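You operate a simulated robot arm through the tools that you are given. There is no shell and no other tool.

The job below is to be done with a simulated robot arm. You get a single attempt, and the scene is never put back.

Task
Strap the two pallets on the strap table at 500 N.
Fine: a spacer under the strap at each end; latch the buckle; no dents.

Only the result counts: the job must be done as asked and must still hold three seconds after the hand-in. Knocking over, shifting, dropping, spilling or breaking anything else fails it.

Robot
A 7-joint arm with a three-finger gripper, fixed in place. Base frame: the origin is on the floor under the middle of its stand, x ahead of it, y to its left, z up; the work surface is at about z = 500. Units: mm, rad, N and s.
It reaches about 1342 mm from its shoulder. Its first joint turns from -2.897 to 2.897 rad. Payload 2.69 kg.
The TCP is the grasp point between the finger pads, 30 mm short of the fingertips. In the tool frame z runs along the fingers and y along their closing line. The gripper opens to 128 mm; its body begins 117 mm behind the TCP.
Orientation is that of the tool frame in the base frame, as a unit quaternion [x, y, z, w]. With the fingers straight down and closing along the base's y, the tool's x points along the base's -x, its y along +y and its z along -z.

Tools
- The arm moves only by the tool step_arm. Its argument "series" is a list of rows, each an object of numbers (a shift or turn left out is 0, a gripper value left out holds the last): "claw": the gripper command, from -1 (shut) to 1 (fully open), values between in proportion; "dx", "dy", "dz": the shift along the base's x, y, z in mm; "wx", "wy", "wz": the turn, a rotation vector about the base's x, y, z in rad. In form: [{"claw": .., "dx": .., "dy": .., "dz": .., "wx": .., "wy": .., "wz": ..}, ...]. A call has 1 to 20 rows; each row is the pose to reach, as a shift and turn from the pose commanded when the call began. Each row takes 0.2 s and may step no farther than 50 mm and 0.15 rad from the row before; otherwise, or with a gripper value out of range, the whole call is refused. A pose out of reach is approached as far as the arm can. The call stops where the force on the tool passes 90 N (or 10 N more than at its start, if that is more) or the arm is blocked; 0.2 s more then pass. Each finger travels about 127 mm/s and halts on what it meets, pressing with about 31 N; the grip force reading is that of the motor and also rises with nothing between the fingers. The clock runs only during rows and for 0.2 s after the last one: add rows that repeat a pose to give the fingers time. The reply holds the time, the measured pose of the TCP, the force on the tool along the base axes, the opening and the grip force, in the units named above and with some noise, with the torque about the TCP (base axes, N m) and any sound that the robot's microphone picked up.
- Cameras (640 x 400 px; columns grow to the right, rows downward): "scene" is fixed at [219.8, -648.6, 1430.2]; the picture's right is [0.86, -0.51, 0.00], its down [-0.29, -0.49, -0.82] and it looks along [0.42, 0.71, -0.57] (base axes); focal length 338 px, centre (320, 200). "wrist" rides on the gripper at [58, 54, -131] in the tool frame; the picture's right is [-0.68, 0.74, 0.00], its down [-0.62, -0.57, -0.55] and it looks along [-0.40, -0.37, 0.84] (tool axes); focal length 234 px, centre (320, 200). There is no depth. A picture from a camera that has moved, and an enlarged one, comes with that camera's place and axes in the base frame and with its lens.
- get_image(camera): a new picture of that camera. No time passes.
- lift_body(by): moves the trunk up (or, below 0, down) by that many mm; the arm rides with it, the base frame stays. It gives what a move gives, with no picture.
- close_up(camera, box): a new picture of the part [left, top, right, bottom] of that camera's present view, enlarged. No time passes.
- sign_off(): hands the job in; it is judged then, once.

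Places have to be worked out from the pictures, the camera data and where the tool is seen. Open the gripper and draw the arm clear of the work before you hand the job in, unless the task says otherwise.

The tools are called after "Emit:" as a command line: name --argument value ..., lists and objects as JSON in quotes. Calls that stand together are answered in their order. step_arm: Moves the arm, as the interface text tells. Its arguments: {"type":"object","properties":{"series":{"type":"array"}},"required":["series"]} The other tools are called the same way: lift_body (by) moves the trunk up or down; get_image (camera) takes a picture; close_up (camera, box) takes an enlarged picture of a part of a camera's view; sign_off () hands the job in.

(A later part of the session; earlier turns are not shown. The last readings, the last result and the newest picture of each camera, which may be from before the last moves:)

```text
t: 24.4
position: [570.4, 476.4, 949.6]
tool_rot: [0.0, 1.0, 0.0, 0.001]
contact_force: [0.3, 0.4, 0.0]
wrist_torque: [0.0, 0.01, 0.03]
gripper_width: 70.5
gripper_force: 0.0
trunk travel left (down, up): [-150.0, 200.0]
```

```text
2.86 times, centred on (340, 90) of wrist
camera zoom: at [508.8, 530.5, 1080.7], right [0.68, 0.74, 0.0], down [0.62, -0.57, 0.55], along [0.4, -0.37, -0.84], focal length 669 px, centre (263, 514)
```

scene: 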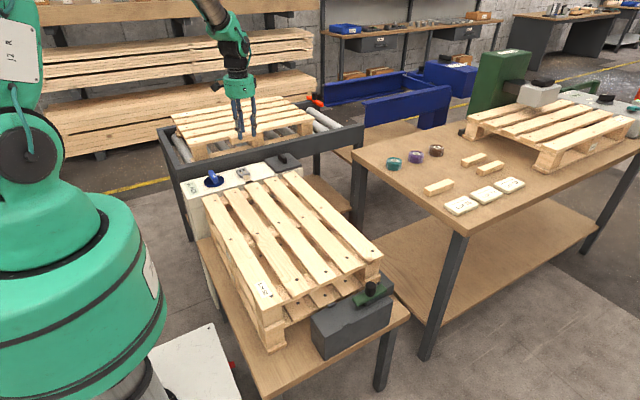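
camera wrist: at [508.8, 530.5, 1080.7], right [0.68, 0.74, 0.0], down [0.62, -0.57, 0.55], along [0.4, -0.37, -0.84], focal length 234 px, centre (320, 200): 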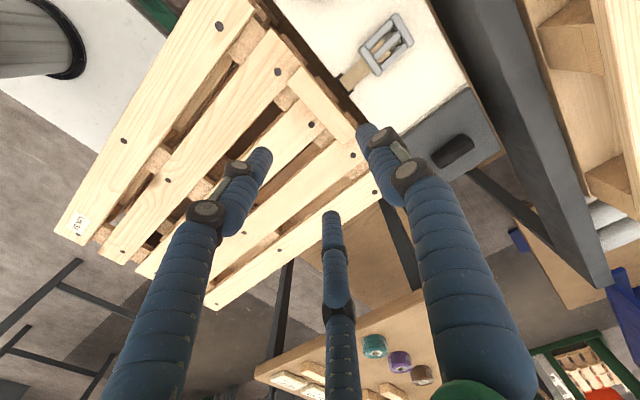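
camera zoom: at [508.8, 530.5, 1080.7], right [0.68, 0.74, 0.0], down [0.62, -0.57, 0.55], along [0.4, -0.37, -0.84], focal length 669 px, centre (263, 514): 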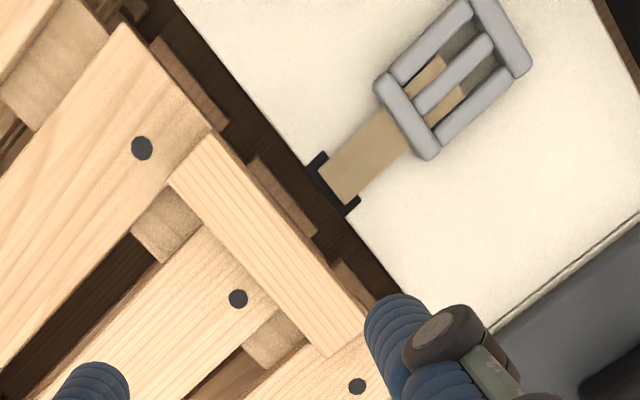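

The first spacer lies at about x 508–628, y 471–500, flush with the board's far end and centered under the strap line. Now I'll go back at height for spacer B.

Emit:
step_arm --series '[{"claw": 0.1, "dx": 20, "dy": -19}, {"dx": 54, "dy": -51}, {"dx": 88, "dy": -83}, {"dx": 122, "dy": -115}, {"dx": 156, "dy": -147}, {"dx": 190, "dy": -179}, {"dx": 224, "dy": -211}, {"dx": 258, "dy": -243}, {"dx": 292, "dy": -275}, {"dx": 326, "dy": -307}, {"dx": 360, "dy": -339}, {"dx": 394, "dy": -371}, {"dx": 428, "dy": -403}, {"dx": 460, "dy": -433, "dz": -10}, {"dx": 490, "dy": -461, "dz": -30}, {"dx": 508, "dy": -479, "dz": -55}, {"dx": 514, "dy": -485, "dz": -75}, {"dx": 514, "dy": -485, "dz": -85}, {"dx": 514, "dy": -485, "dz": -85}]'

Emit:
get_image --camera "wrist"

Emit:
close_up --camera "wrist" --box '[220, 70, 400, 230]'

```text
t: 28.4
position: [1084.6, -7.4, 863.6]
tool_rot: [0.0, 1.0, 0.0, 0.0]
contact_force: [0.1, 1.1, 0.3]
wrist_torque: [-0.01, -0.01, 0.02]
gripper_width: 70.3
gripper_force: 0.1
trunk travel left (down, up): [-150.0, 200.0]
```

```text
taken
camera wrist: at [1023.4, 44.9, 995.3], right [0.68, 0.74, 0.0], down [0.62, -0.57, 0.55], along [0.4, -0.37, -0.84], focal length 234 px, centre (320, 200)
```

wrist: 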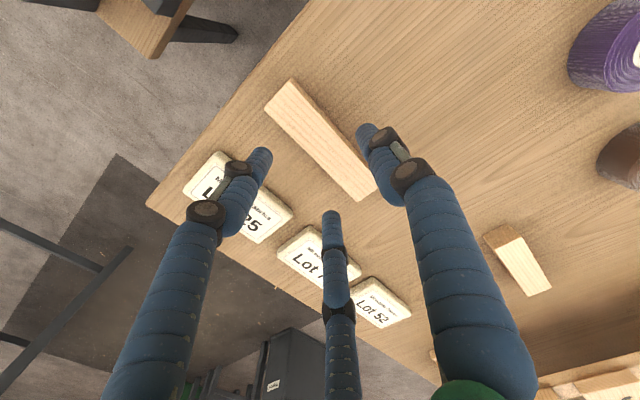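

```text
2.50 times, centred on (310, 150) of wrist
camera zoom: at [1023.4, 44.9, 995.3], right [0.68, 0.74, 0.0], down [0.62, -0.57, 0.55], along [0.4, -0.37, -0.84], focal length 585 px, centre (345, 325)
```

zoom: 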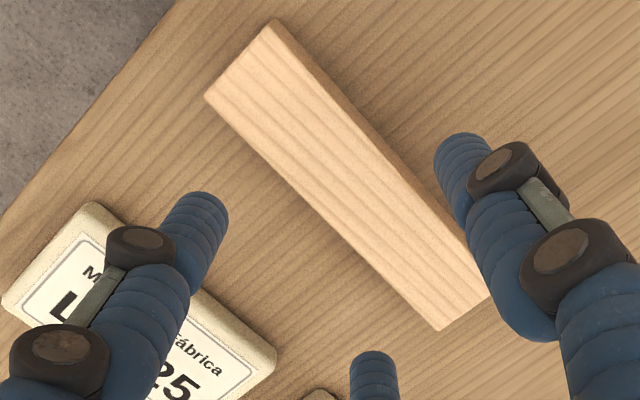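

Spacer B is centered near (1084, 0), well inside the fingers. I'll descend gently to the same grasp height as before and close.

Emit:
step_arm --series '[{"claw": 0.1, "dz": -14}, {"dz": -27}, {"dz": -38}, {"dz": -46}, {"dz": -50}, {"dz": -51.5}, {"dz": -51.5}, {"claw": -0.2, "dz": -51.5}, {"claw": -0.4, "dz": -51.5}, {"claw": -1, "dz": -51.5}, {"claw": -1, "dz": -51.5}, {"claw": -1, "dz": -51.5}]'

Emit:
get_image --camera "wrist"

Emit:
close_up --camera "scene" --box '[400, 135, 480, 195]'

```text
t: 31.0
position: [1085.3, -7.5, 811.9]
tool_rot: [0.001, 1.0, 0.0, 0.0]
contact_force: [-0.4, 0.3, 0.2]
wrist_torque: [-0.02, 0.05, 0.02]
gripper_width: 43.1
gripper_force: 30.9
trunk travel left (down, up): [-150.0, 200.0]
```

```text
taken
camera wrist: at [1023.3, 45.3, 943.9], right [0.68, 0.74, 0.0], down [0.62, -0.57, 0.55], along [0.4, -0.37, -0.84], focal length 234 px, centre (320, 200)
```

wrist: 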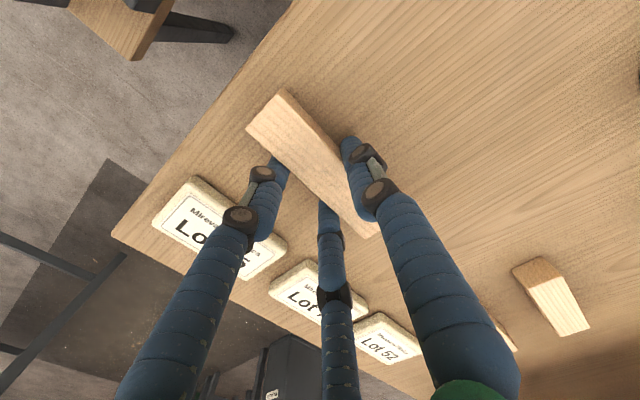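

```text
6.67 times, centred on (440, 165) of scene
camera zoom: at [219.8, -648.6, 1430.2], right [0.86, -0.51, 0.0], down [-0.29, -0.49, -0.82], along [0.42, 0.71, -0.57], focal length 2252 px, centre (-480, 433)
```

zoom: 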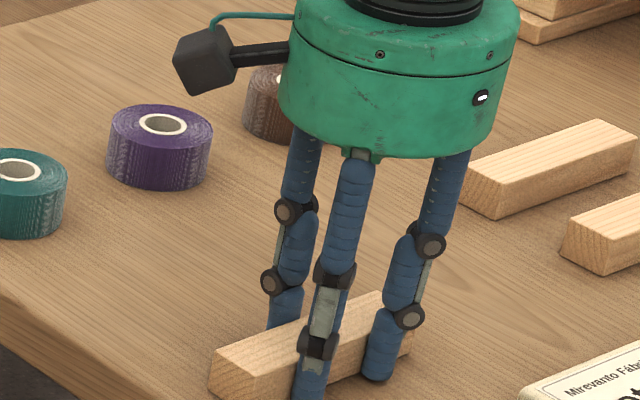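

Spacer B is held just like the first one. I'll lift and carry it to above the near end of the middle board.

Emit:
step_arm --series '[{"claw": -1, "dz": 8}, {"dz": 25}, {"dz": 55}, {"dz": 95}, {"dz": 137}, {"dx": -30, "dy": -4, "dz": 137}, {"dx": -77, "dy": -10, "dz": 137}, {"dx": -124, "dy": -17, "dz": 137}, {"dx": -171, "dy": -24, "dz": 137}, {"dx": -218, "dy": -31, "dz": 137}, {"dx": -265, "dy": -38, "dz": 137}, {"dx": -312, "dy": -45, "dz": 137}, {"dx": -359, "dy": -52, "dz": 137}, {"dx": -406, "dy": -59, "dz": 137}, {"dx": -453, "dy": -66, "dz": 137}, {"dx": -492, "dy": -74, "dz": 137}, {"dx": -512, "dy": -80, "dz": 137}, {"dx": -516.5, "dy": -84.5, "dz": 137}, {"dx": -516.5, "dy": -84.5, "dz": 137}]'

Emit:
get_image --camera "wrist"

Emit:
close_up --camera "wrist" --box '[200, 60, 420, 240]'

Emit:
get_image --camera "scene"

```text
t: 35.0
position: [566.8, -92.3, 949.2]
tool_rot: [0.001, 1.0, 0.0, 0.0]
contact_force: [-0.3, 0.3, -0.5]
wrist_torque: [0.0, 0.0, 0.02]
gripper_width: 42.6
gripper_force: 31.0
trunk travel left (down, up): [-150.0, 200.0]
```

```text
taken
camera wrist: at [506.3, -39.0, 1080.8], right [0.68, 0.74, 0.0], down [0.62, -0.57, 0.55], along [0.4, -0.37, -0.84], focal length 234 px, centre (320, 200)
```

wrist: 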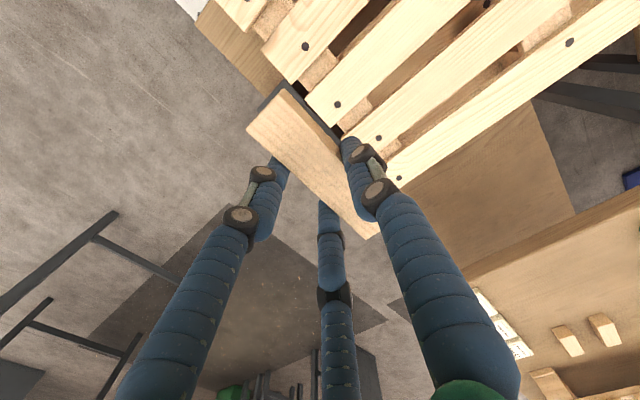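

```text
2.22 times, centred on (310, 150) of wrist
camera zoom: at [506.3, -39.0, 1080.8], right [0.68, 0.74, 0.0], down [0.62, -0.57, 0.55], along [0.4, -0.37, -0.84], focal length 520 px, centre (342, 311)
```

zoom: 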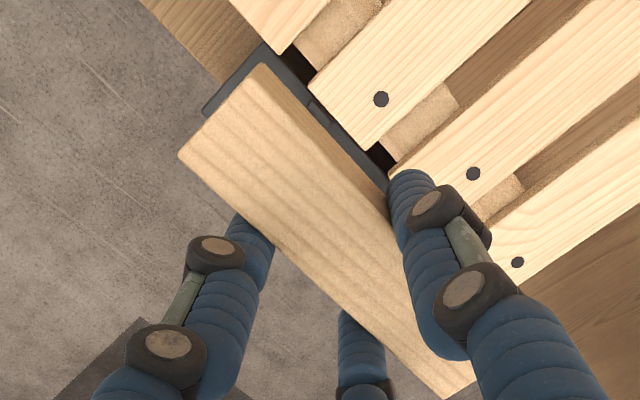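

```text
taken
```

scene: 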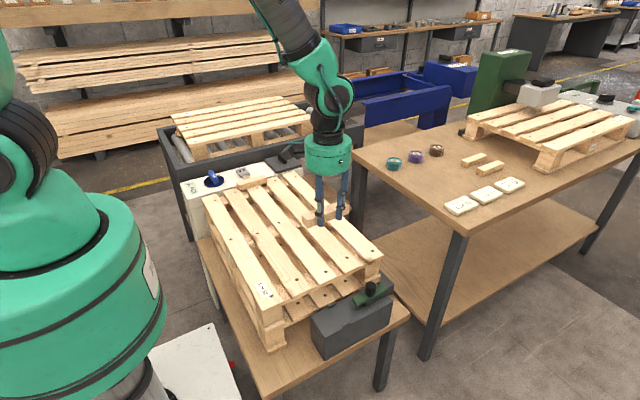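

The middle board's near end is at y≈-99, and with the present offset the spacer will land flush there. I'll lower it to just above the contact height of about 754.

Emit:
step_arm --series '[{"claw": -1, "dz": -25, "dx": 2}, {"dz": -65, "dx": 2}, {"dz": -110, "dx": 2}, {"dz": -148, "dx": 2}, {"dz": -172, "dx": 2}, {"dz": -183, "dx": 2}, {"dz": -188, "dx": 2}, {"dz": -190, "dx": 2}, {"dz": -190, "dx": 2}]'

Emit:
close_up --camera "scene" --box '[280, 220, 400, 310]'

Emit:
close_up --camera "wrist" --box '[200, 60, 420, 240]'

```text
t: 37.0
position: [568.8, -93.2, 759.6]
tool_rot: [-0.001, 1.0, 0.0, 0.0]
contact_force: [0.3, 0.2, -0.7]
wrist_torque: [0.02, -0.01, -0.04]
gripper_width: 42.8
gripper_force: 31.3
trunk travel left (down, up): [-150.0, 200.0]
```

```text
4.44 times, centred on (340, 265) of scene
camera zoom: at [219.8, -648.6, 1430.2], right [0.86, -0.51, 0.0], down [-0.29, -0.49, -0.82], along [0.42, 0.71, -0.57], focal length 1502 px, centre (231, -89)
```

zoom: 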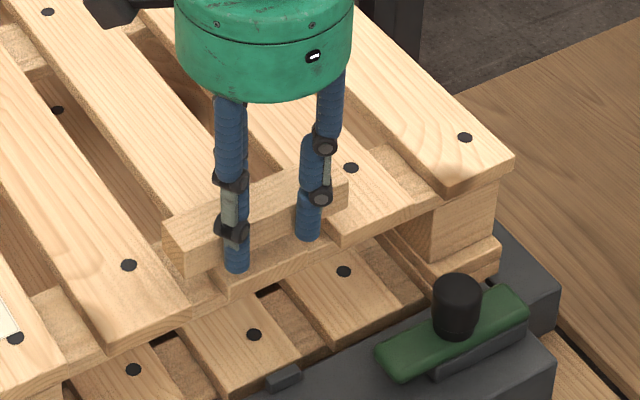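

```text
2.22 times, centred on (310, 150) of wrist
camera zoom: at [508.1, -38.7, 891.1], right [0.68, 0.74, 0.0], down [0.62, -0.57, 0.55], along [0.4, -0.37, -0.84], focal length 520 px, centre (342, 311)
```

zoom: 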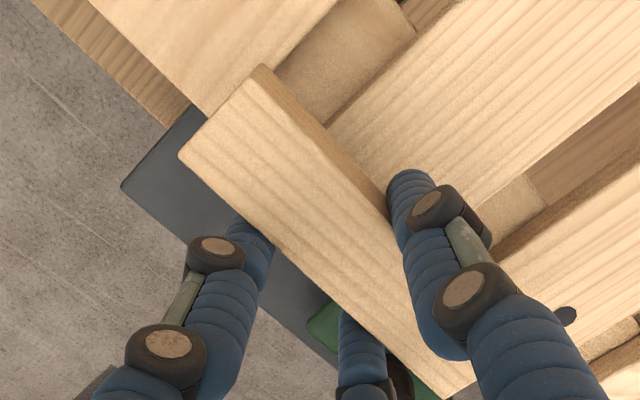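

The spacer hovers a few millimetres above the board end with no contact yet. I'll ease down in small steps until it touches.

Emit:
step_arm --series '[{"claw": -1, "dz": -1.5}, {"dz": -3}, {"dz": -4.5}, {"dz": -5.5}, {"dz": -5.5}]'

Emit:
close_up --camera "scene" --box '[290, 230, 370, 290]'

```text
t: 38.2
position: [569.2, -92.4, 754.2]
tool_rot: [0.0, 1.0, 0.0, 0.0]
contact_force: [0.3, 0.6, -0.5]
wrist_torque: [0.04, 0.05, -0.05]
gripper_width: 43.0
gripper_force: 30.8
trunk travel left (down, up): [-150.0, 200.0]
```

```text
6.67 times, centred on (330, 260) of scene
camera zoom: at [219.8, -648.6, 1430.2], right [0.86, -0.51, 0.0], down [-0.29, -0.49, -0.82], along [0.42, 0.71, -0.57], focal length 2252 px, centre (253, -200)
```

zoom: 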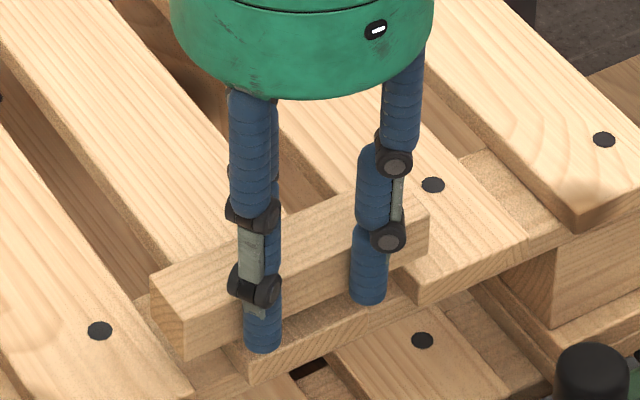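

Still no contact at 754.2; I'll continue down a few more millimetres in small steps.

Emit:
step_arm --series '[{"claw": -1, "dz": -1}, {"dz": -2}, {"dz": -3}, {"dz": -3}]'

```text
t: 39.2
position: [568.7, -92.5, 750.0]
tool_rot: [0.0, 1.0, 0.0, 0.0]
contact_force: [-1.2, -0.5, -0.4]
wrist_torque: [-0.04, -0.02, 0.02]
gripper_width: 42.9
gripper_force: 30.8
trunk travel left (down, up): [-150.0, 200.0]
```

No touch at 750 yet, so I'll keep creeping down while watching the force.

Emit:
step_arm --series '[{"claw": -1, "dz": -1}, {"dz": -2}, {"dz": -3}, {"dz": -3}]'

Emit:
close_up --camera "scene" --box '[290, 230, 370, 290]'

Emit:
get_image --camera "wrist"

```text
t: 40.2
position: [568.5, -92.3, 748.4]
tool_rot: [0.0, 1.0, 0.0, 0.0]
contact_force: [0.6, -0.3, -0.1]
wrist_torque: [-0.02, 0.0, 0.0]
gripper_width: 42.8
gripper_force: 30.9
trunk travel left (down, up): [-150.0, 200.0]
```

```text
6.67 times, centred on (330, 260) of scene
camera zoom: at [219.8, -648.6, 1430.2], right [0.86, -0.51, 0.0], down [-0.29, -0.49, -0.82], along [0.42, 0.71, -0.57], focal length 2252 px, centre (253, -200)
```

zoom: 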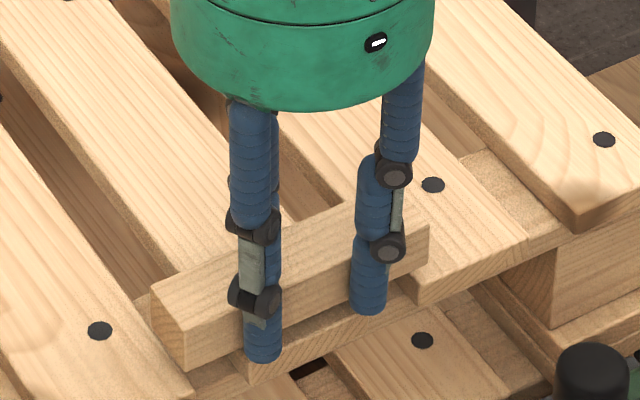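

```text
taken
camera wrist: at [508.2, -39.1, 879.7], right [0.68, 0.74, 0.0], down [0.62, -0.57, 0.55], along [0.4, -0.37, -0.84], focal length 234 px, centre (320, 200)
```

wrist: 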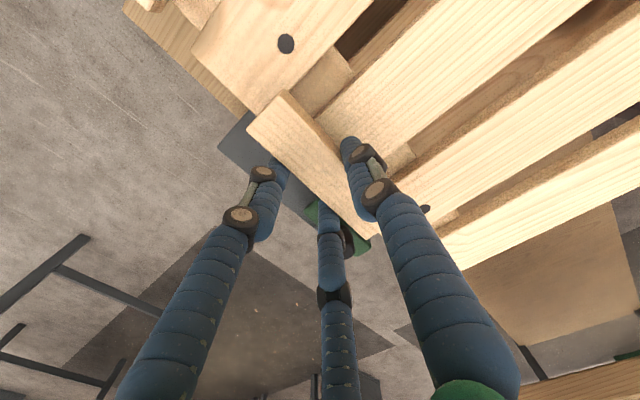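

There's still no touch at 748. Comparing pictures, this spacer sits higher in the fingers than the first one did, so contact should come near 743; I'll keep stepping gently.

Emit:
step_arm --series '[{"claw": -1, "dz": -1}, {"dz": -2}, {"dz": -3}, {"dz": -3}]'

Emit:
close_up --camera "scene" --box '[295, 240, 355, 285]'

```text
t: 41.2
position: [569.7, -93.1, 746.0]
tool_rot: [0.0, 1.0, 0.0, 0.0]
contact_force: [0.1, 0.4, -0.6]
wrist_torque: [-0.03, -0.03, 0.0]
gripper_width: 43.2
gripper_force: 31.2
trunk travel left (down, up): [-150.0, 200.0]
```

```text
8.89 times, centred on (325, 262) of scene
camera zoom: at [219.8, -648.6, 1430.2], right [0.86, -0.51, 0.0], down [-0.29, -0.49, -0.82], along [0.42, 0.71, -0.57], focal length 3003 px, centre (276, -356)
```

zoom: 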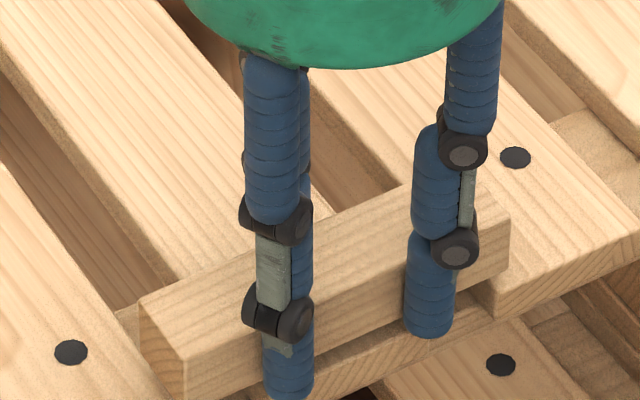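

A thin gap of a few millimetres remains under the spacer; I'll go on in 1 mm steps.

Emit:
step_arm --series '[{"claw": -1, "dz": -1}, {"dz": -2}, {"dz": -2}]'

Emit:
step_arm --series '[{"claw": -1, "dz": -1}, {"dz": -1.5}, {"dz": -1.5}]'

Emit:
close_up --camera "scene" --box '[295, 240, 355, 285]'

```text
t: 42.0
position: [569.8, -92.6, 743.0]
tool_rot: [0.0, 1.0, 0.0, 0.0]
contact_force: [0.5, -0.3, -0.3]
wrist_torque: [-0.03, 0.03, 0.0]
gripper_width: 43.1
gripper_force: 30.5
trunk travel left (down, up): [-150.0, 200.0]
```

```text
t: 42.8
position: [569.4, -91.4, 741.7]
tool_rot: [0.0, 1.0, 0.0, 0.0]
contact_force: [-1.3, 0.6, -0.6]
wrist_torque: [0.0, 0.0, 0.02]
gripper_width: 42.9
gripper_force: 31.3
trunk travel left (down, up): [-150.0, 200.0]
```

```text
8.89 times, centred on (325, 262) of scene
camera zoom: at [219.8, -648.6, 1430.2], right [0.86, -0.51, 0.0], down [-0.29, -0.49, -0.82], along [0.42, 0.71, -0.57], focal length 3003 px, centre (276, -356)
```

zoom: 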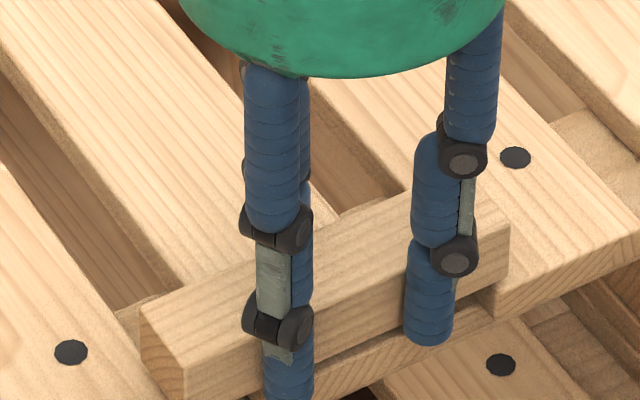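

No contact yet at 741.7; I'll continue down in the same small steps.

Emit:
step_arm --series '[{"claw": -1, "dz": -1}, {"dz": -2}, {"dz": -2}]'

Emit:
step_arm --series '[{"claw": -1, "dz": -1}, {"dz": -1.5}, {"dz": -1.5}]'

Emit:
close_up --camera "scene" --box '[295, 240, 355, 285]'

```text
t: 43.6
position: [569.5, -92.4, 740.7]
tool_rot: [0.0, 1.0, 0.0, 0.001]
contact_force: [0.9, 0.4, -0.2]
wrist_torque: [0.0, -0.01, -0.04]
gripper_width: 43.0
gripper_force: 31.0
trunk travel left (down, up): [-150.0, 200.0]
```

```text
t: 44.4
position: [568.6, -91.8, 738.2]
tool_rot: [0.0, 1.0, 0.0, 0.0]
contact_force: [-0.2, 0.4, 0.6]
wrist_torque: [0.02, -0.06, 0.02]
gripper_width: 42.9
gripper_force: 31.1
trunk travel left (down, up): [-150.0, 200.0]
```

```text
8.89 times, centred on (325, 262) of scene
camera zoom: at [219.8, -648.6, 1430.2], right [0.86, -0.51, 0.0], down [-0.29, -0.49, -0.82], along [0.42, 0.71, -0.57], focal length 3003 px, centre (276, -356)
```

zoom: 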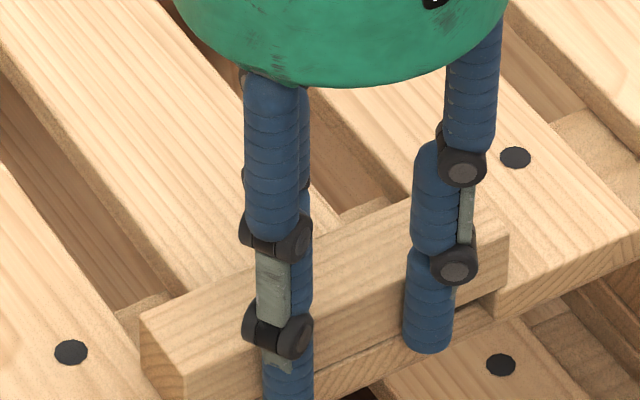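

The gap under the spacer is nearly closed and the force is still near zero; two more small steps.

Emit:
step_arm --series '[{"claw": -1, "dz": -0.7}, {"dz": -1.3}, {"dz": -1.3}]'

Emit:
step_arm --series '[{"claw": -1, "dz": -0.7}, {"dz": -1.3}, {"dz": -1.3}]'

Emit:
close_up --camera "scene" --box '[295, 240, 355, 285]'

```text
t: 45.2
position: [568.3, -92.5, 738.8]
tool_rot: [0.0, 1.0, 0.0, 0.001]
contact_force: [-5.6, 0.7, 25.9]
wrist_torque: [0.21, 0.53, 0.05]
gripper_width: 42.9
gripper_force: 31.2
trunk travel left (down, up): [-150.0, 200.0]
```

```text
t: 46.0
position: [570.4, -92.5, 736.9]
tool_rot: [0.0, 1.0, 0.0, 0.0]
contact_force: [-3.4, -4.8, 33.7]
wrist_torque: [0.17, 0.03, -0.02]
gripper_width: 43.0
gripper_force: 30.7
trunk travel left (down, up): [-150.0, 200.0]
```

```text
8.89 times, centred on (325, 262) of scene
camera zoom: at [219.8, -648.6, 1430.2], right [0.86, -0.51, 0.0], down [-0.29, -0.49, -0.82], along [0.42, 0.71, -0.57], focal length 3003 px, centre (276, -356)
```

zoom: 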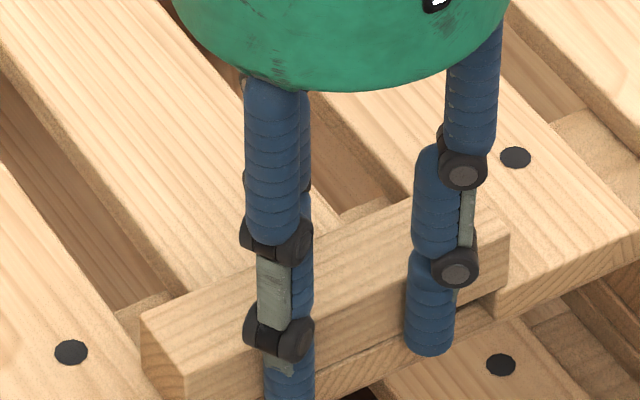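

Contact came at z≈738 with the force centered on the spacer, so the board top is at about z 703 as first estimated. I'll relieve the force, open, and rise.

Emit:
step_arm --series '[{"claw": -1, "dz": 1.5}, {"claw": -1, "dz": 2}, {"claw": -0.2, "dz": 2}, {"claw": 0.1, "dz": 2.5}, {"claw": 0.1, "dz": 2.5}, {"claw": 0.1, "dz": 12}, {"claw": 0.1, "dz": 32}, {"claw": 0.1, "dz": 67}, {"claw": 0.1, "dz": 107}, {"claw": 0.1, "dz": 147}, {"claw": 0.1, "dz": 182}, {"claw": 0.1, "dz": 205}, {"claw": 0.1, "dz": 212}]'

Emit:
get_image --camera "wrist"

Emit:
close_up --camera "scene" --box '[280, 220, 400, 310]'

```text
t: 48.8
position: [567.9, -93.2, 947.1]
tool_rot: [0.0, 1.0, 0.0, 0.0]
contact_force: [-0.8, -0.3, 0.9]
wrist_torque: [-0.01, 0.0, -0.01]
gripper_width: 70.5
gripper_force: 0.1
trunk travel left (down, up): [-150.0, 200.0]
```

```text
taken
camera wrist: at [508.2, -39.0, 1079.4], right [0.68, 0.74, 0.0], down [0.62, -0.57, 0.55], along [0.4, -0.37, -0.84], focal length 234 px, centre (320, 200)
```

wrist: 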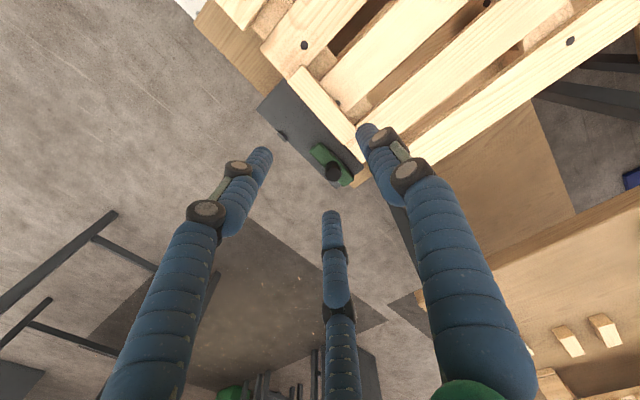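

```text
4.44 times, centred on (340, 265) of scene
camera zoom: at [219.8, -648.6, 1430.2], right [0.86, -0.51, 0.0], down [-0.29, -0.49, -0.82], along [0.42, 0.71, -0.57], focal length 1502 px, centre (231, -89)
```

zoom: 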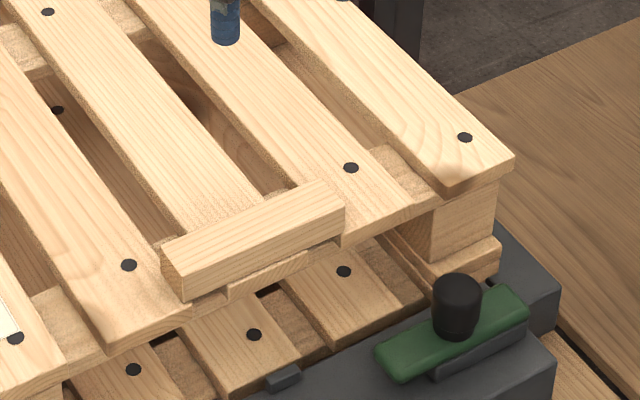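

Both spacers now lie flush across the middle board's ends. Next is the buckle: I'll fly back over the pallets with the tool turned +90°, so one finger takes the -x side and two take the +x corners, and stop above it to check.

Emit:
step_arm --series '[{"claw": 0.2, "dy": 20, "wz": 0.1}, {"dy": 60, "wz": 0.2}, {"dy": 105, "wz": 0.3}, {"dx": 1, "dy": 150, "wz": 0.4}, {"dx": 2, "dy": 196, "wz": 0.5}, {"dx": 3, "dy": 242, "wz": 0.6}, {"dx": 4, "dy": 288, "wz": 0.7}, {"dx": 5, "dy": 334, "wz": 0.8}, {"dx": 6, "dy": 380, "wz": 0.9}, {"dx": 7, "dy": 426, "wz": 1.0}, {"dx": 7, "dy": 472, "wz": 1.1}, {"dx": 7, "dy": 518, "wz": 1.2}, {"dx": 7, "dy": 564, "dz": -10, "wz": 1.3}, {"dx": 7, "dy": 608, "dz": -25, "wz": 1.4}, {"dx": 7, "dy": 645, "dz": -45, "wz": 1.5}, {"dx": 7, "dy": 672, "dz": -70, "wz": 1.5708}, {"dx": 7, "dy": 686, "dz": -88, "wz": 1.5708}, {"dx": 7, "dy": 690, "dz": -97, "wz": 1.5708}, {"dx": 7, "dy": 690, "dz": -97, "wz": 1.5708}]'

Emit:
get_image --camera "wrist"

Emit:
close_up --camera "wrist" --box '[230, 80, 420, 240]'

Emit:
get_image --camera "scene"

```text
t: 52.8
position: [576.5, 597.6, 849.5]
tool_rot: [-0.707, 0.708, 0.0, 0.0]
contact_force: [-0.2, 0.7, 0.0]
wrist_torque: [-0.02, 0.02, -0.01]
gripper_width: 76.9
gripper_force: 0.0
trunk travel left (down, up): [-150.0, 200.0]
```

```text
taken
camera wrist: at [520.4, 539.0, 981.7], right [-0.74, 0.68, 0.0], down [0.57, 0.62, 0.55], along [0.37, 0.4, -0.84], focal length 234 px, centre (320, 200)
```

wrist: 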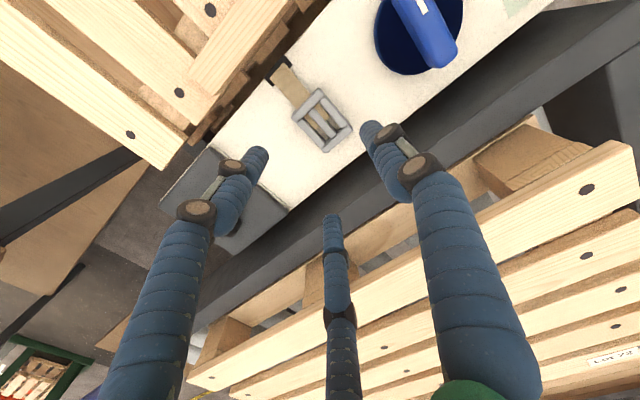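

```text
2.50 times, centred on (325, 160) of wrist
camera zoom: at [520.4, 539.0, 981.7], right [-0.74, 0.68, 0.0], down [0.57, 0.62, 0.55], along [0.37, 0.4, -0.84], focal length 585 px, centre (308, 300)
```

zoom: 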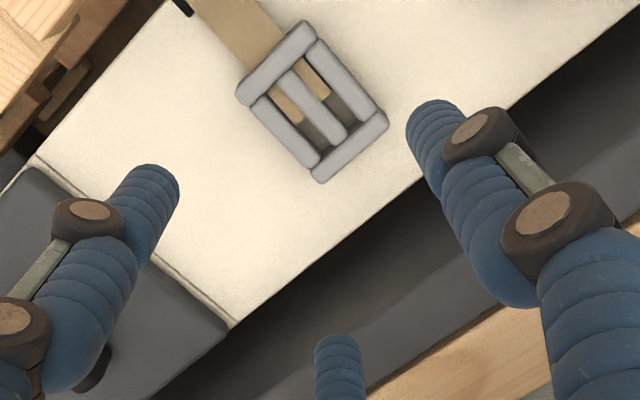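

```text
taken
```

scene: 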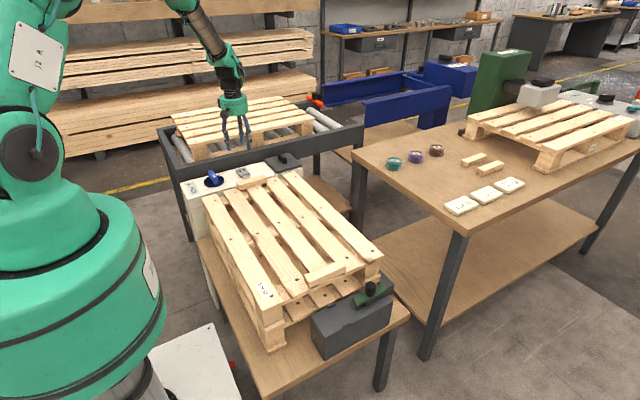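

The buckle is centered near (567, 594.5), about 43 × 56 mm, and the fingers are well arranged around it. I'll shift 3 mm in -y and lower to z≈748 with a soft stop to check clearance.

Emit:
step_arm --series '[{"claw": 0.2, "dx": 0.5, "dy": -3, "dz": -20}, {"dx": 0.5, "dy": -3, "dz": -45}, {"dx": 0.5, "dy": -3, "dz": -68}, {"dx": 0.5, "dy": -3, "dz": -85}, {"dx": 0.5, "dy": -3, "dz": -95}, {"dx": 0.5, "dy": -3, "dz": -100}, {"dx": 0.5, "dy": -3, "dz": -102}, {"dx": 0.5, "dy": -3, "dz": -102}]'

Emit:
get_image --camera "wrist"

Emit:
close_up --camera "wrist" --box '[230, 80, 420, 240]'

Emit:
close_up --camera "scene" --box '[210, 140, 290, 200]'

```text
t: 54.6
position: [576.8, 593.9, 748.5]
tool_rot: [-0.707, 0.708, 0.0, 0.0]
contact_force: [0.3, 0.8, 0.4]
wrist_torque: [0.01, 0.01, 0.02]
gripper_width: 76.7
gripper_force: 0.2
trunk travel left (down, up): [-150.0, 200.0]
```

```text
taken
camera wrist: at [520.6, 535.9, 880.1], right [-0.74, 0.68, 0.0], down [0.57, 0.62, 0.55], along [0.37, 0.4, -0.84], focal length 234 px, centre (320, 200)
```

wrist: 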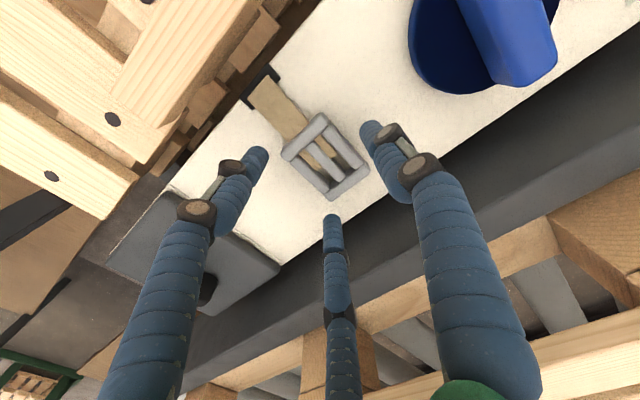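

```text
2.50 times, centred on (325, 160) of wrist
camera zoom: at [520.6, 535.9, 880.1], right [-0.74, 0.68, 0.0], down [0.57, 0.62, 0.55], along [0.37, 0.4, -0.84], focal length 585 px, centre (308, 300)
```

zoom: 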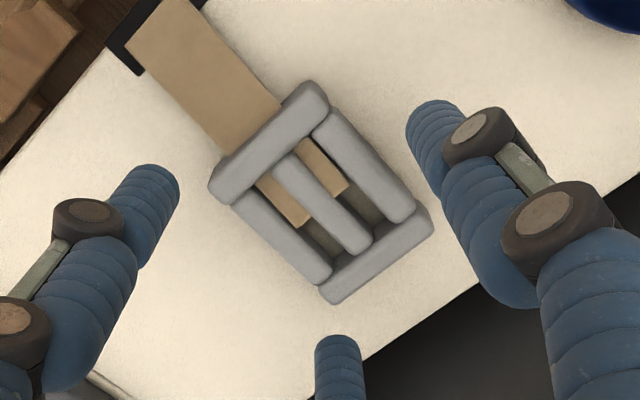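

```text
6.67 times, centred on (250, 170) of scene
camera zoom: at [219.8, -648.6, 1430.2], right [0.86, -0.51, 0.0], down [-0.29, -0.49, -0.82], along [0.42, 0.71, -0.57], focal length 2252 px, centre (787, 400)
```

zoom: 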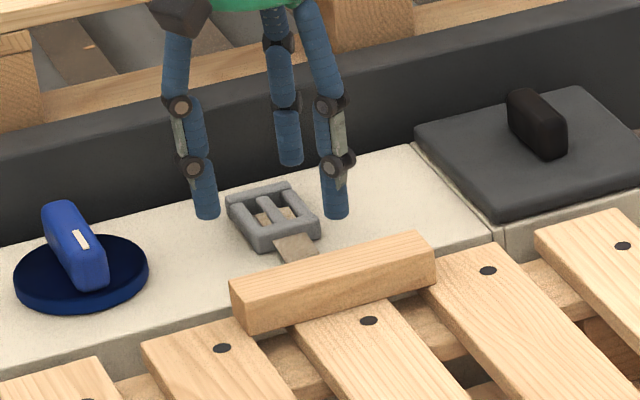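

The buckle's relative position is now (-7, 0) from the tool axis, which is what I want. I'll creep down to z≈734 so the tips sit just above the tensioner top.

Emit:
step_arm --series '[{"claw": 0.2, "dx": 0.5, "dz": -4}, {"dx": 0.5, "dz": -8}, {"dx": 0.5, "dz": -11}, {"dx": 0.5, "dz": -13}, {"dx": 0.5, "dz": -14}, {"dx": 0.5, "dz": -14}]'

Emit:
close_up --camera "scene" --box '[220, 150, 270, 187]'

Emit:
close_up --camera "wrist" --box '[230, 80, 420, 240]'

```text
t: 56.0
position: [577.1, 595.2, 734.6]
tool_rot: [-0.707, 0.707, 0.0, 0.0]
contact_force: [0.2, 0.1, -0.3]
wrist_torque: [-0.03, 0.0, 0.0]
gripper_width: 76.7
gripper_force: 0.1
trunk travel left (down, up): [-150.0, 200.0]
```

```text
10.81 times, centred on (245, 168) of scene
camera zoom: at [219.8, -648.6, 1430.2], right [0.86, -0.51, 0.0], down [-0.29, -0.49, -0.82], along [0.42, 0.71, -0.57], focal length 3653 px, centre (1131, 540)
```

zoom: 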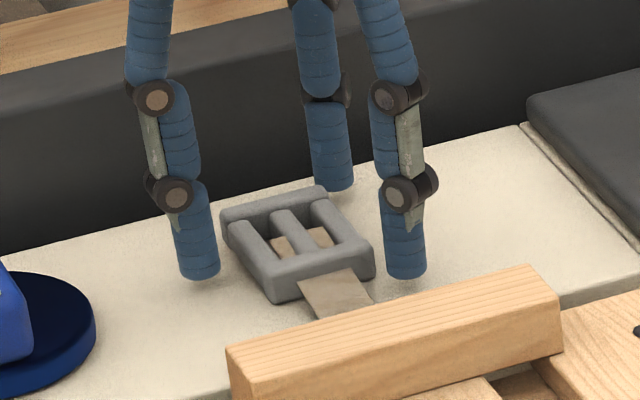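

```text
2.50 times, centred on (325, 160) of wrist
camera zoom: at [521.2, 535.9, 866.1], right [-0.74, 0.68, 0.0], down [0.57, 0.62, 0.55], along [0.37, 0.4, -0.84], focal length 585 px, centre (308, 300)
```

zoom: 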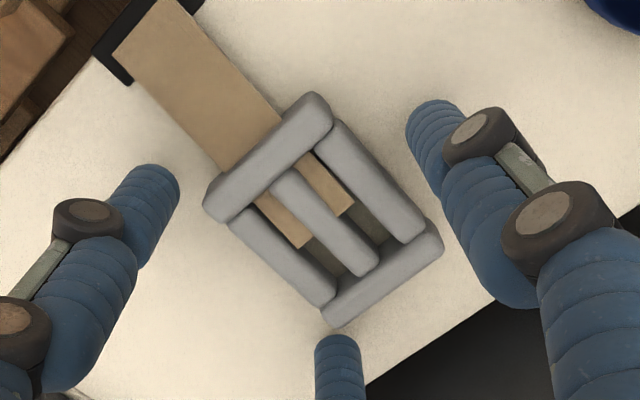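

The tips are about 4–5 mm above the surface; I'll go 3 mm lower for a better hold on the buckle, then close.

Emit:
step_arm --series '[{"claw": 0.2, "dz": -1.5}, {"dz": -3}, {"dz": -3}]'

Emit:
close_up --camera "scene" --box '[220, 150, 270, 187]'

```text
t: 56.8
position: [576.2, 594.3, 731.0]
tool_rot: [0.708, -0.707, 0.0, 0.0]
contact_force: [-0.3, -0.3, -0.7]
wrist_torque: [0.0, 0.03, -0.01]
gripper_width: 76.7
gripper_force: 0.1
trunk travel left (down, up): [-150.0, 200.0]
```

```text
10.81 times, centred on (245, 168) of scene
camera zoom: at [219.8, -648.6, 1430.2], right [0.86, -0.51, 0.0], down [-0.29, -0.49, -0.82], along [0.42, 0.71, -0.57], focal length 3653 px, centre (1131, 540)
```

zoom: 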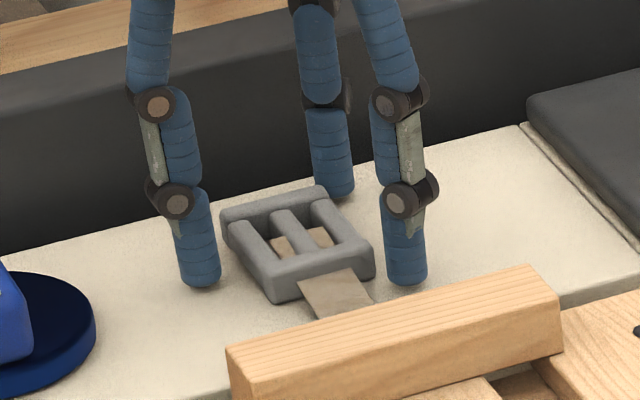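

No contact with the surface, and the tips now reach the buckle's lower part. I'll close the gripper on it.

Emit:
step_arm --series '[{"claw": 0.1}, {"claw": 0.0}, {"claw": -0.1}, {"claw": -1}, {"claw": -1}, {"claw": -1}]'

Emit:
close_up --camera "scene" --box '[220, 150, 270, 187]'

Emit:
close_up --camera "wrist" --box '[230, 80, 420, 240]'

```text
t: 58.2
position: [577.3, 594.8, 732.0]
tool_rot: [0.707, -0.707, -0.001, 0.0]
contact_force: [0.7, 0.2, 3.4]
wrist_torque: [-0.01, 0.13, -0.04]
gripper_width: 61.0
gripper_force: 31.7
trunk travel left (down, up): [-150.0, 200.0]
```

```text
10.81 times, centred on (245, 168) of scene
camera zoom: at [219.8, -648.6, 1430.2], right [0.86, -0.51, 0.0], down [-0.29, -0.49, -0.82], along [0.42, 0.71, -0.57], focal length 3653 px, centre (1131, 540)
```

zoom: 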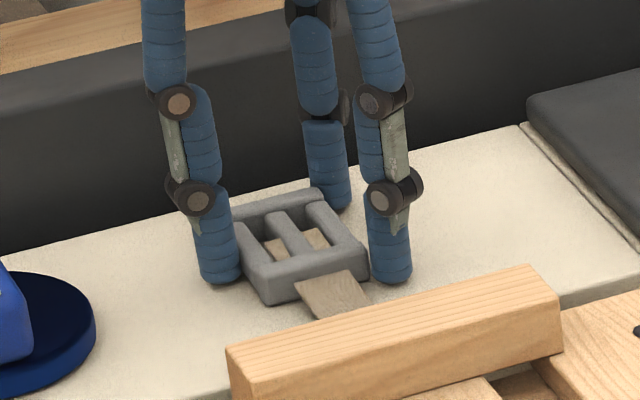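

```text
2.50 times, centred on (325, 160) of wrist
camera zoom: at [521.3, 536.1, 863.5], right [-0.74, 0.68, 0.0], down [0.57, 0.62, 0.55], along [0.37, 0.4, -0.84], focal length 585 px, centre (308, 300)
```

zoom: 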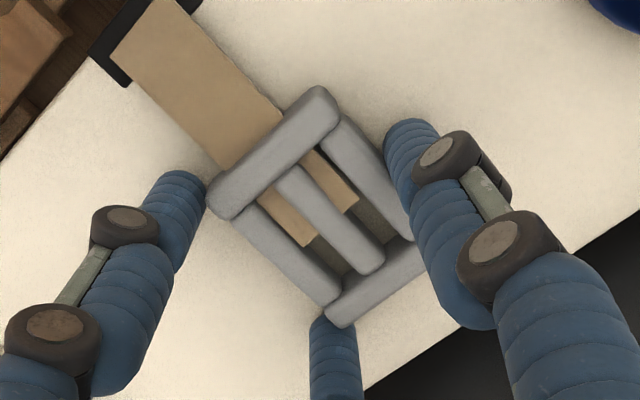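

The gripper holds the buckle at 61 mm with 31.7 N, one finger on the -x side and two at the corners. I'll lift it slowly by about 40 mm and look at how the strap behaves.

Emit:
step_arm --series '[{"claw": -1, "dz": 4}, {"dz": 10}, {"dz": 18}, {"dz": 28}, {"dz": 36}, {"dz": 40}, {"dz": 40}]'

Emit:
close_up --camera "scene" --box '[210, 130, 290, 190]'

Emit:
close_up --camera "wrist" --box '[200, 40, 450, 240]'

```text
t: 59.8
position: [576.1, 594.4, 772.3]
tool_rot: [0.707, -0.707, -0.001, 0.0]
contact_force: [-0.2, -0.6, -0.7]
wrist_torque: [0.02, 0.01, 0.01]
gripper_width: 61.0
gripper_force: 30.8
trunk travel left (down, up): [-150.0, 200.0]
```

```text
6.67 times, centred on (250, 160) of scene
camera zoom: at [219.8, -648.6, 1430.2], right [0.86, -0.51, 0.0], down [-0.29, -0.49, -0.82], along [0.42, 0.71, -0.57], focal length 2252 px, centre (787, 467)
```

zoom: 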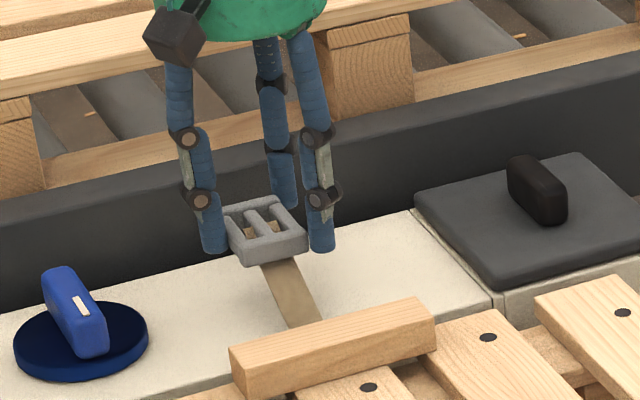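

```text
2.00 times, centred on (325, 140) of wrist
camera zoom: at [520.7, 536.0, 903.0], right [-0.74, 0.68, 0.0], down [0.57, 0.62, 0.55], along [0.37, 0.4, -0.84], focal length 468 px, centre (310, 320)
```

zoom: 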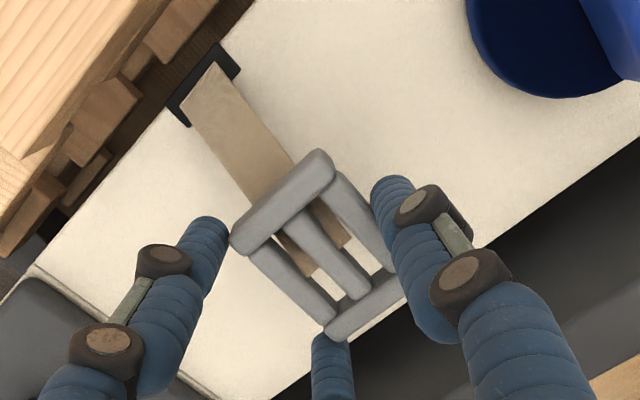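

The strap simply pays out with no pull, and it attaches at the middle of a symmetric frame, so I can carry the buckle across without turning it. I'll lift it to about z 860 and draw it over the pallets toward the latch box.

Emit:
step_arm --series '[{"claw": -1, "dz": 20}, {"dz": 50}, {"dz": 82}, {"dz": 90, "dy": -20}, {"dz": 90, "dy": -55}, {"dz": 90, "dy": -100}, {"dz": 90, "dy": -146}, {"dz": 90, "dy": -192}, {"dz": 90, "dy": -238}, {"dz": 90, "dy": -284}, {"dz": 90, "dy": -330}, {"dz": 90, "dy": -376}, {"dz": 90, "dy": -422}, {"dz": 90, "dy": -468}, {"dz": 90, "dy": -514}, {"dz": 90, "dy": -560}, {"dz": 90, "dy": -606}, {"dz": 90, "dy": -650}, {"dz": 90, "dy": -685}, {"dz": 90, "dy": -705}]'

Emit:
get_image --camera "scene"

Emit:
get_image --camera "wrist"

```text
t: 64.0
position: [577.6, -110.6, 862.5]
tool_rot: [-0.707, 0.707, 0.0, -0.001]
contact_force: [0.2, 0.9, -1.0]
wrist_torque: [0.02, -0.03, -0.02]
gripper_width: 60.8
gripper_force: 30.9
trunk travel left (down, up): [-150.0, 200.0]
```

```text
taken
```

scene: 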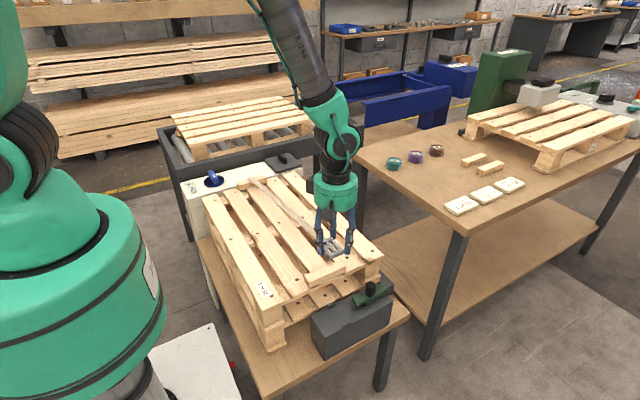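

```text
taken
camera wrist: at [521.5, -169.6, 993.1], right [-0.74, 0.68, 0.0], down [0.57, 0.62, 0.55], along [0.37, 0.4, -0.84], focal length 234 px, centre (320, 200)
```

wrist: 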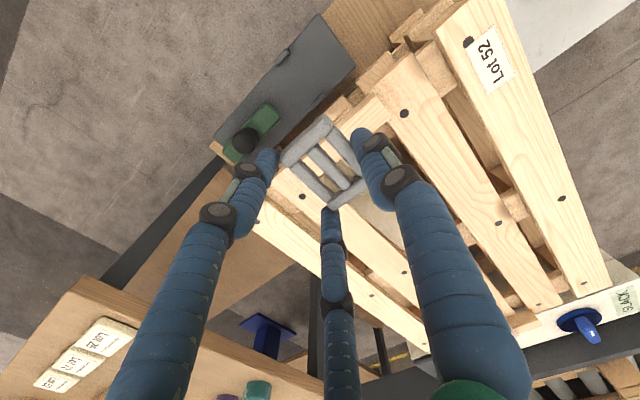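

The strap follows cleanly and both spacers are still in place. I'll move to y≈-155 and lower to about z 712 over the seat to align with the tabs.

Emit:
step_arm --series '[{"claw": -1, "dy": -15}, {"dy": -33}, {"dy": -44.5}, {"dy": -44.5, "dz": -20}, {"dy": -44.5, "dz": -55}, {"dy": -44.5, "dz": -95}, {"dy": -44.5, "dz": -125}, {"dy": -44.5, "dz": -142}, {"dy": -44.5, "dz": -149}, {"dy": -44.5, "dz": -150}]'

Emit:
get_image --camera "wrist"

Emit:
close_up --camera "wrist" --box '[240, 80, 420, 240]'

Emit:
close_up --camera "scene" --box '[290, 230, 410, 320]'

```text
t: 66.2
position: [577.0, -156.1, 711.4]
tool_rot: [0.707, -0.707, 0.001, 0.0]
contact_force: [-0.8, -0.2, -1.3]
wrist_torque: [0.0, 0.02, -0.03]
gripper_width: 61.1
gripper_force: 30.8
trunk travel left (down, up): [-150.0, 200.0]
```

```text
taken
camera wrist: at [520.8, -214.0, 842.9], right [-0.74, 0.68, 0.0], down [0.57, 0.62, 0.55], along [0.37, 0.4, -0.84], focal length 234 px, centre (320, 200)
```

wrist: 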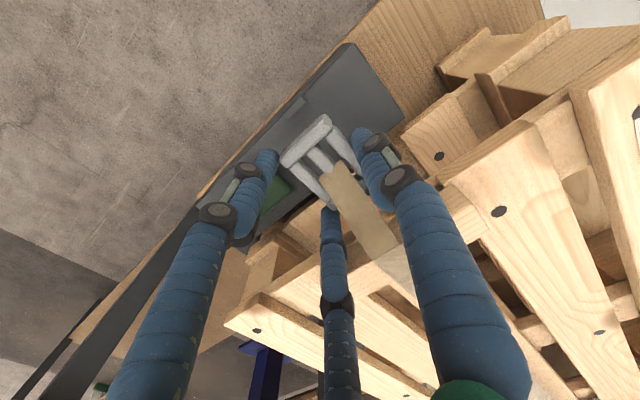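

```text
2.50 times, centred on (330, 160) of wrist
camera zoom: at [520.8, -214.0, 842.9], right [-0.74, 0.68, 0.0], down [0.57, 0.62, 0.55], along [0.37, 0.4, -0.84], focal length 585 px, centre (295, 300)
```

zoom: 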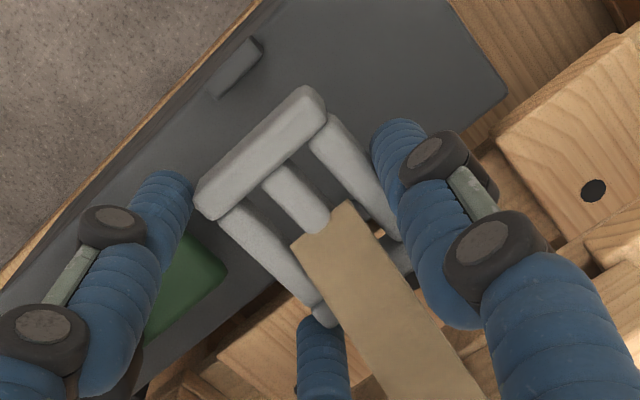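

```text
4.44 times, centred on (350, 275) of scene
camera zoom: at [219.8, -648.6, 1430.2], right [0.86, -0.51, 0.0], down [-0.29, -0.49, -0.82], along [0.42, 0.71, -0.57], focal length 1502 px, centre (187, -133)
```

zoom: 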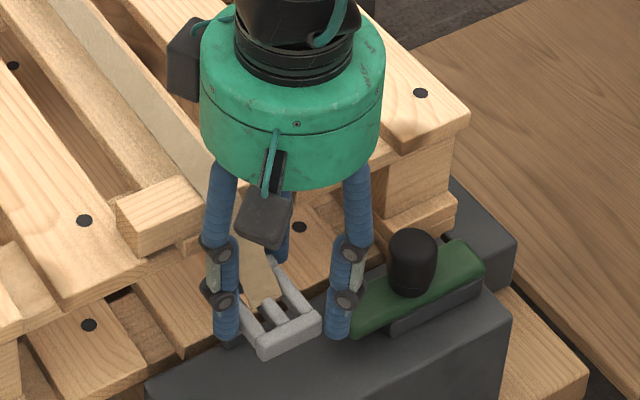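

The buckle hangs over the seat; in the camera frame it sits about 5 mm too far in -x relative to the tabs. I'll enlarge to verify both tabs before correcting.

Emit:
close_up --camera "wrist" --box '[270, 90, 390, 200]'

Emit:
close_up --camera "scene" --box '[310, 270, 390, 330]'

```text
3.64 times, centred on (330, 145) of wrist
camera zoom: at [520.8, -214.0, 842.9], right [-0.74, 0.68, 0.0], down [0.57, 0.62, 0.55], along [0.37, 0.4, -0.84], focal length 852 px, centre (284, 400)
```

zoom: 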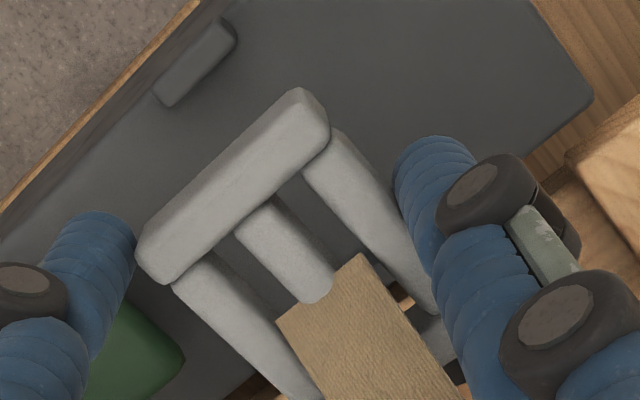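

```text
6.67 times, centred on (350, 300) of scene
camera zoom: at [219.8, -648.6, 1430.2], right [0.86, -0.51, 0.0], down [-0.29, -0.49, -0.82], along [0.42, 0.71, -0.57], focal length 2252 px, centre (120, -467)
```

zoom: 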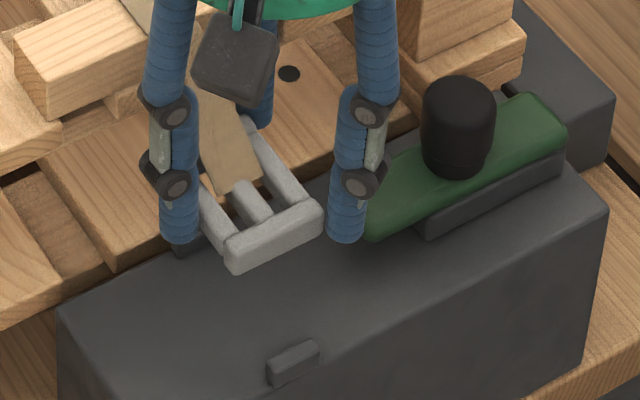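

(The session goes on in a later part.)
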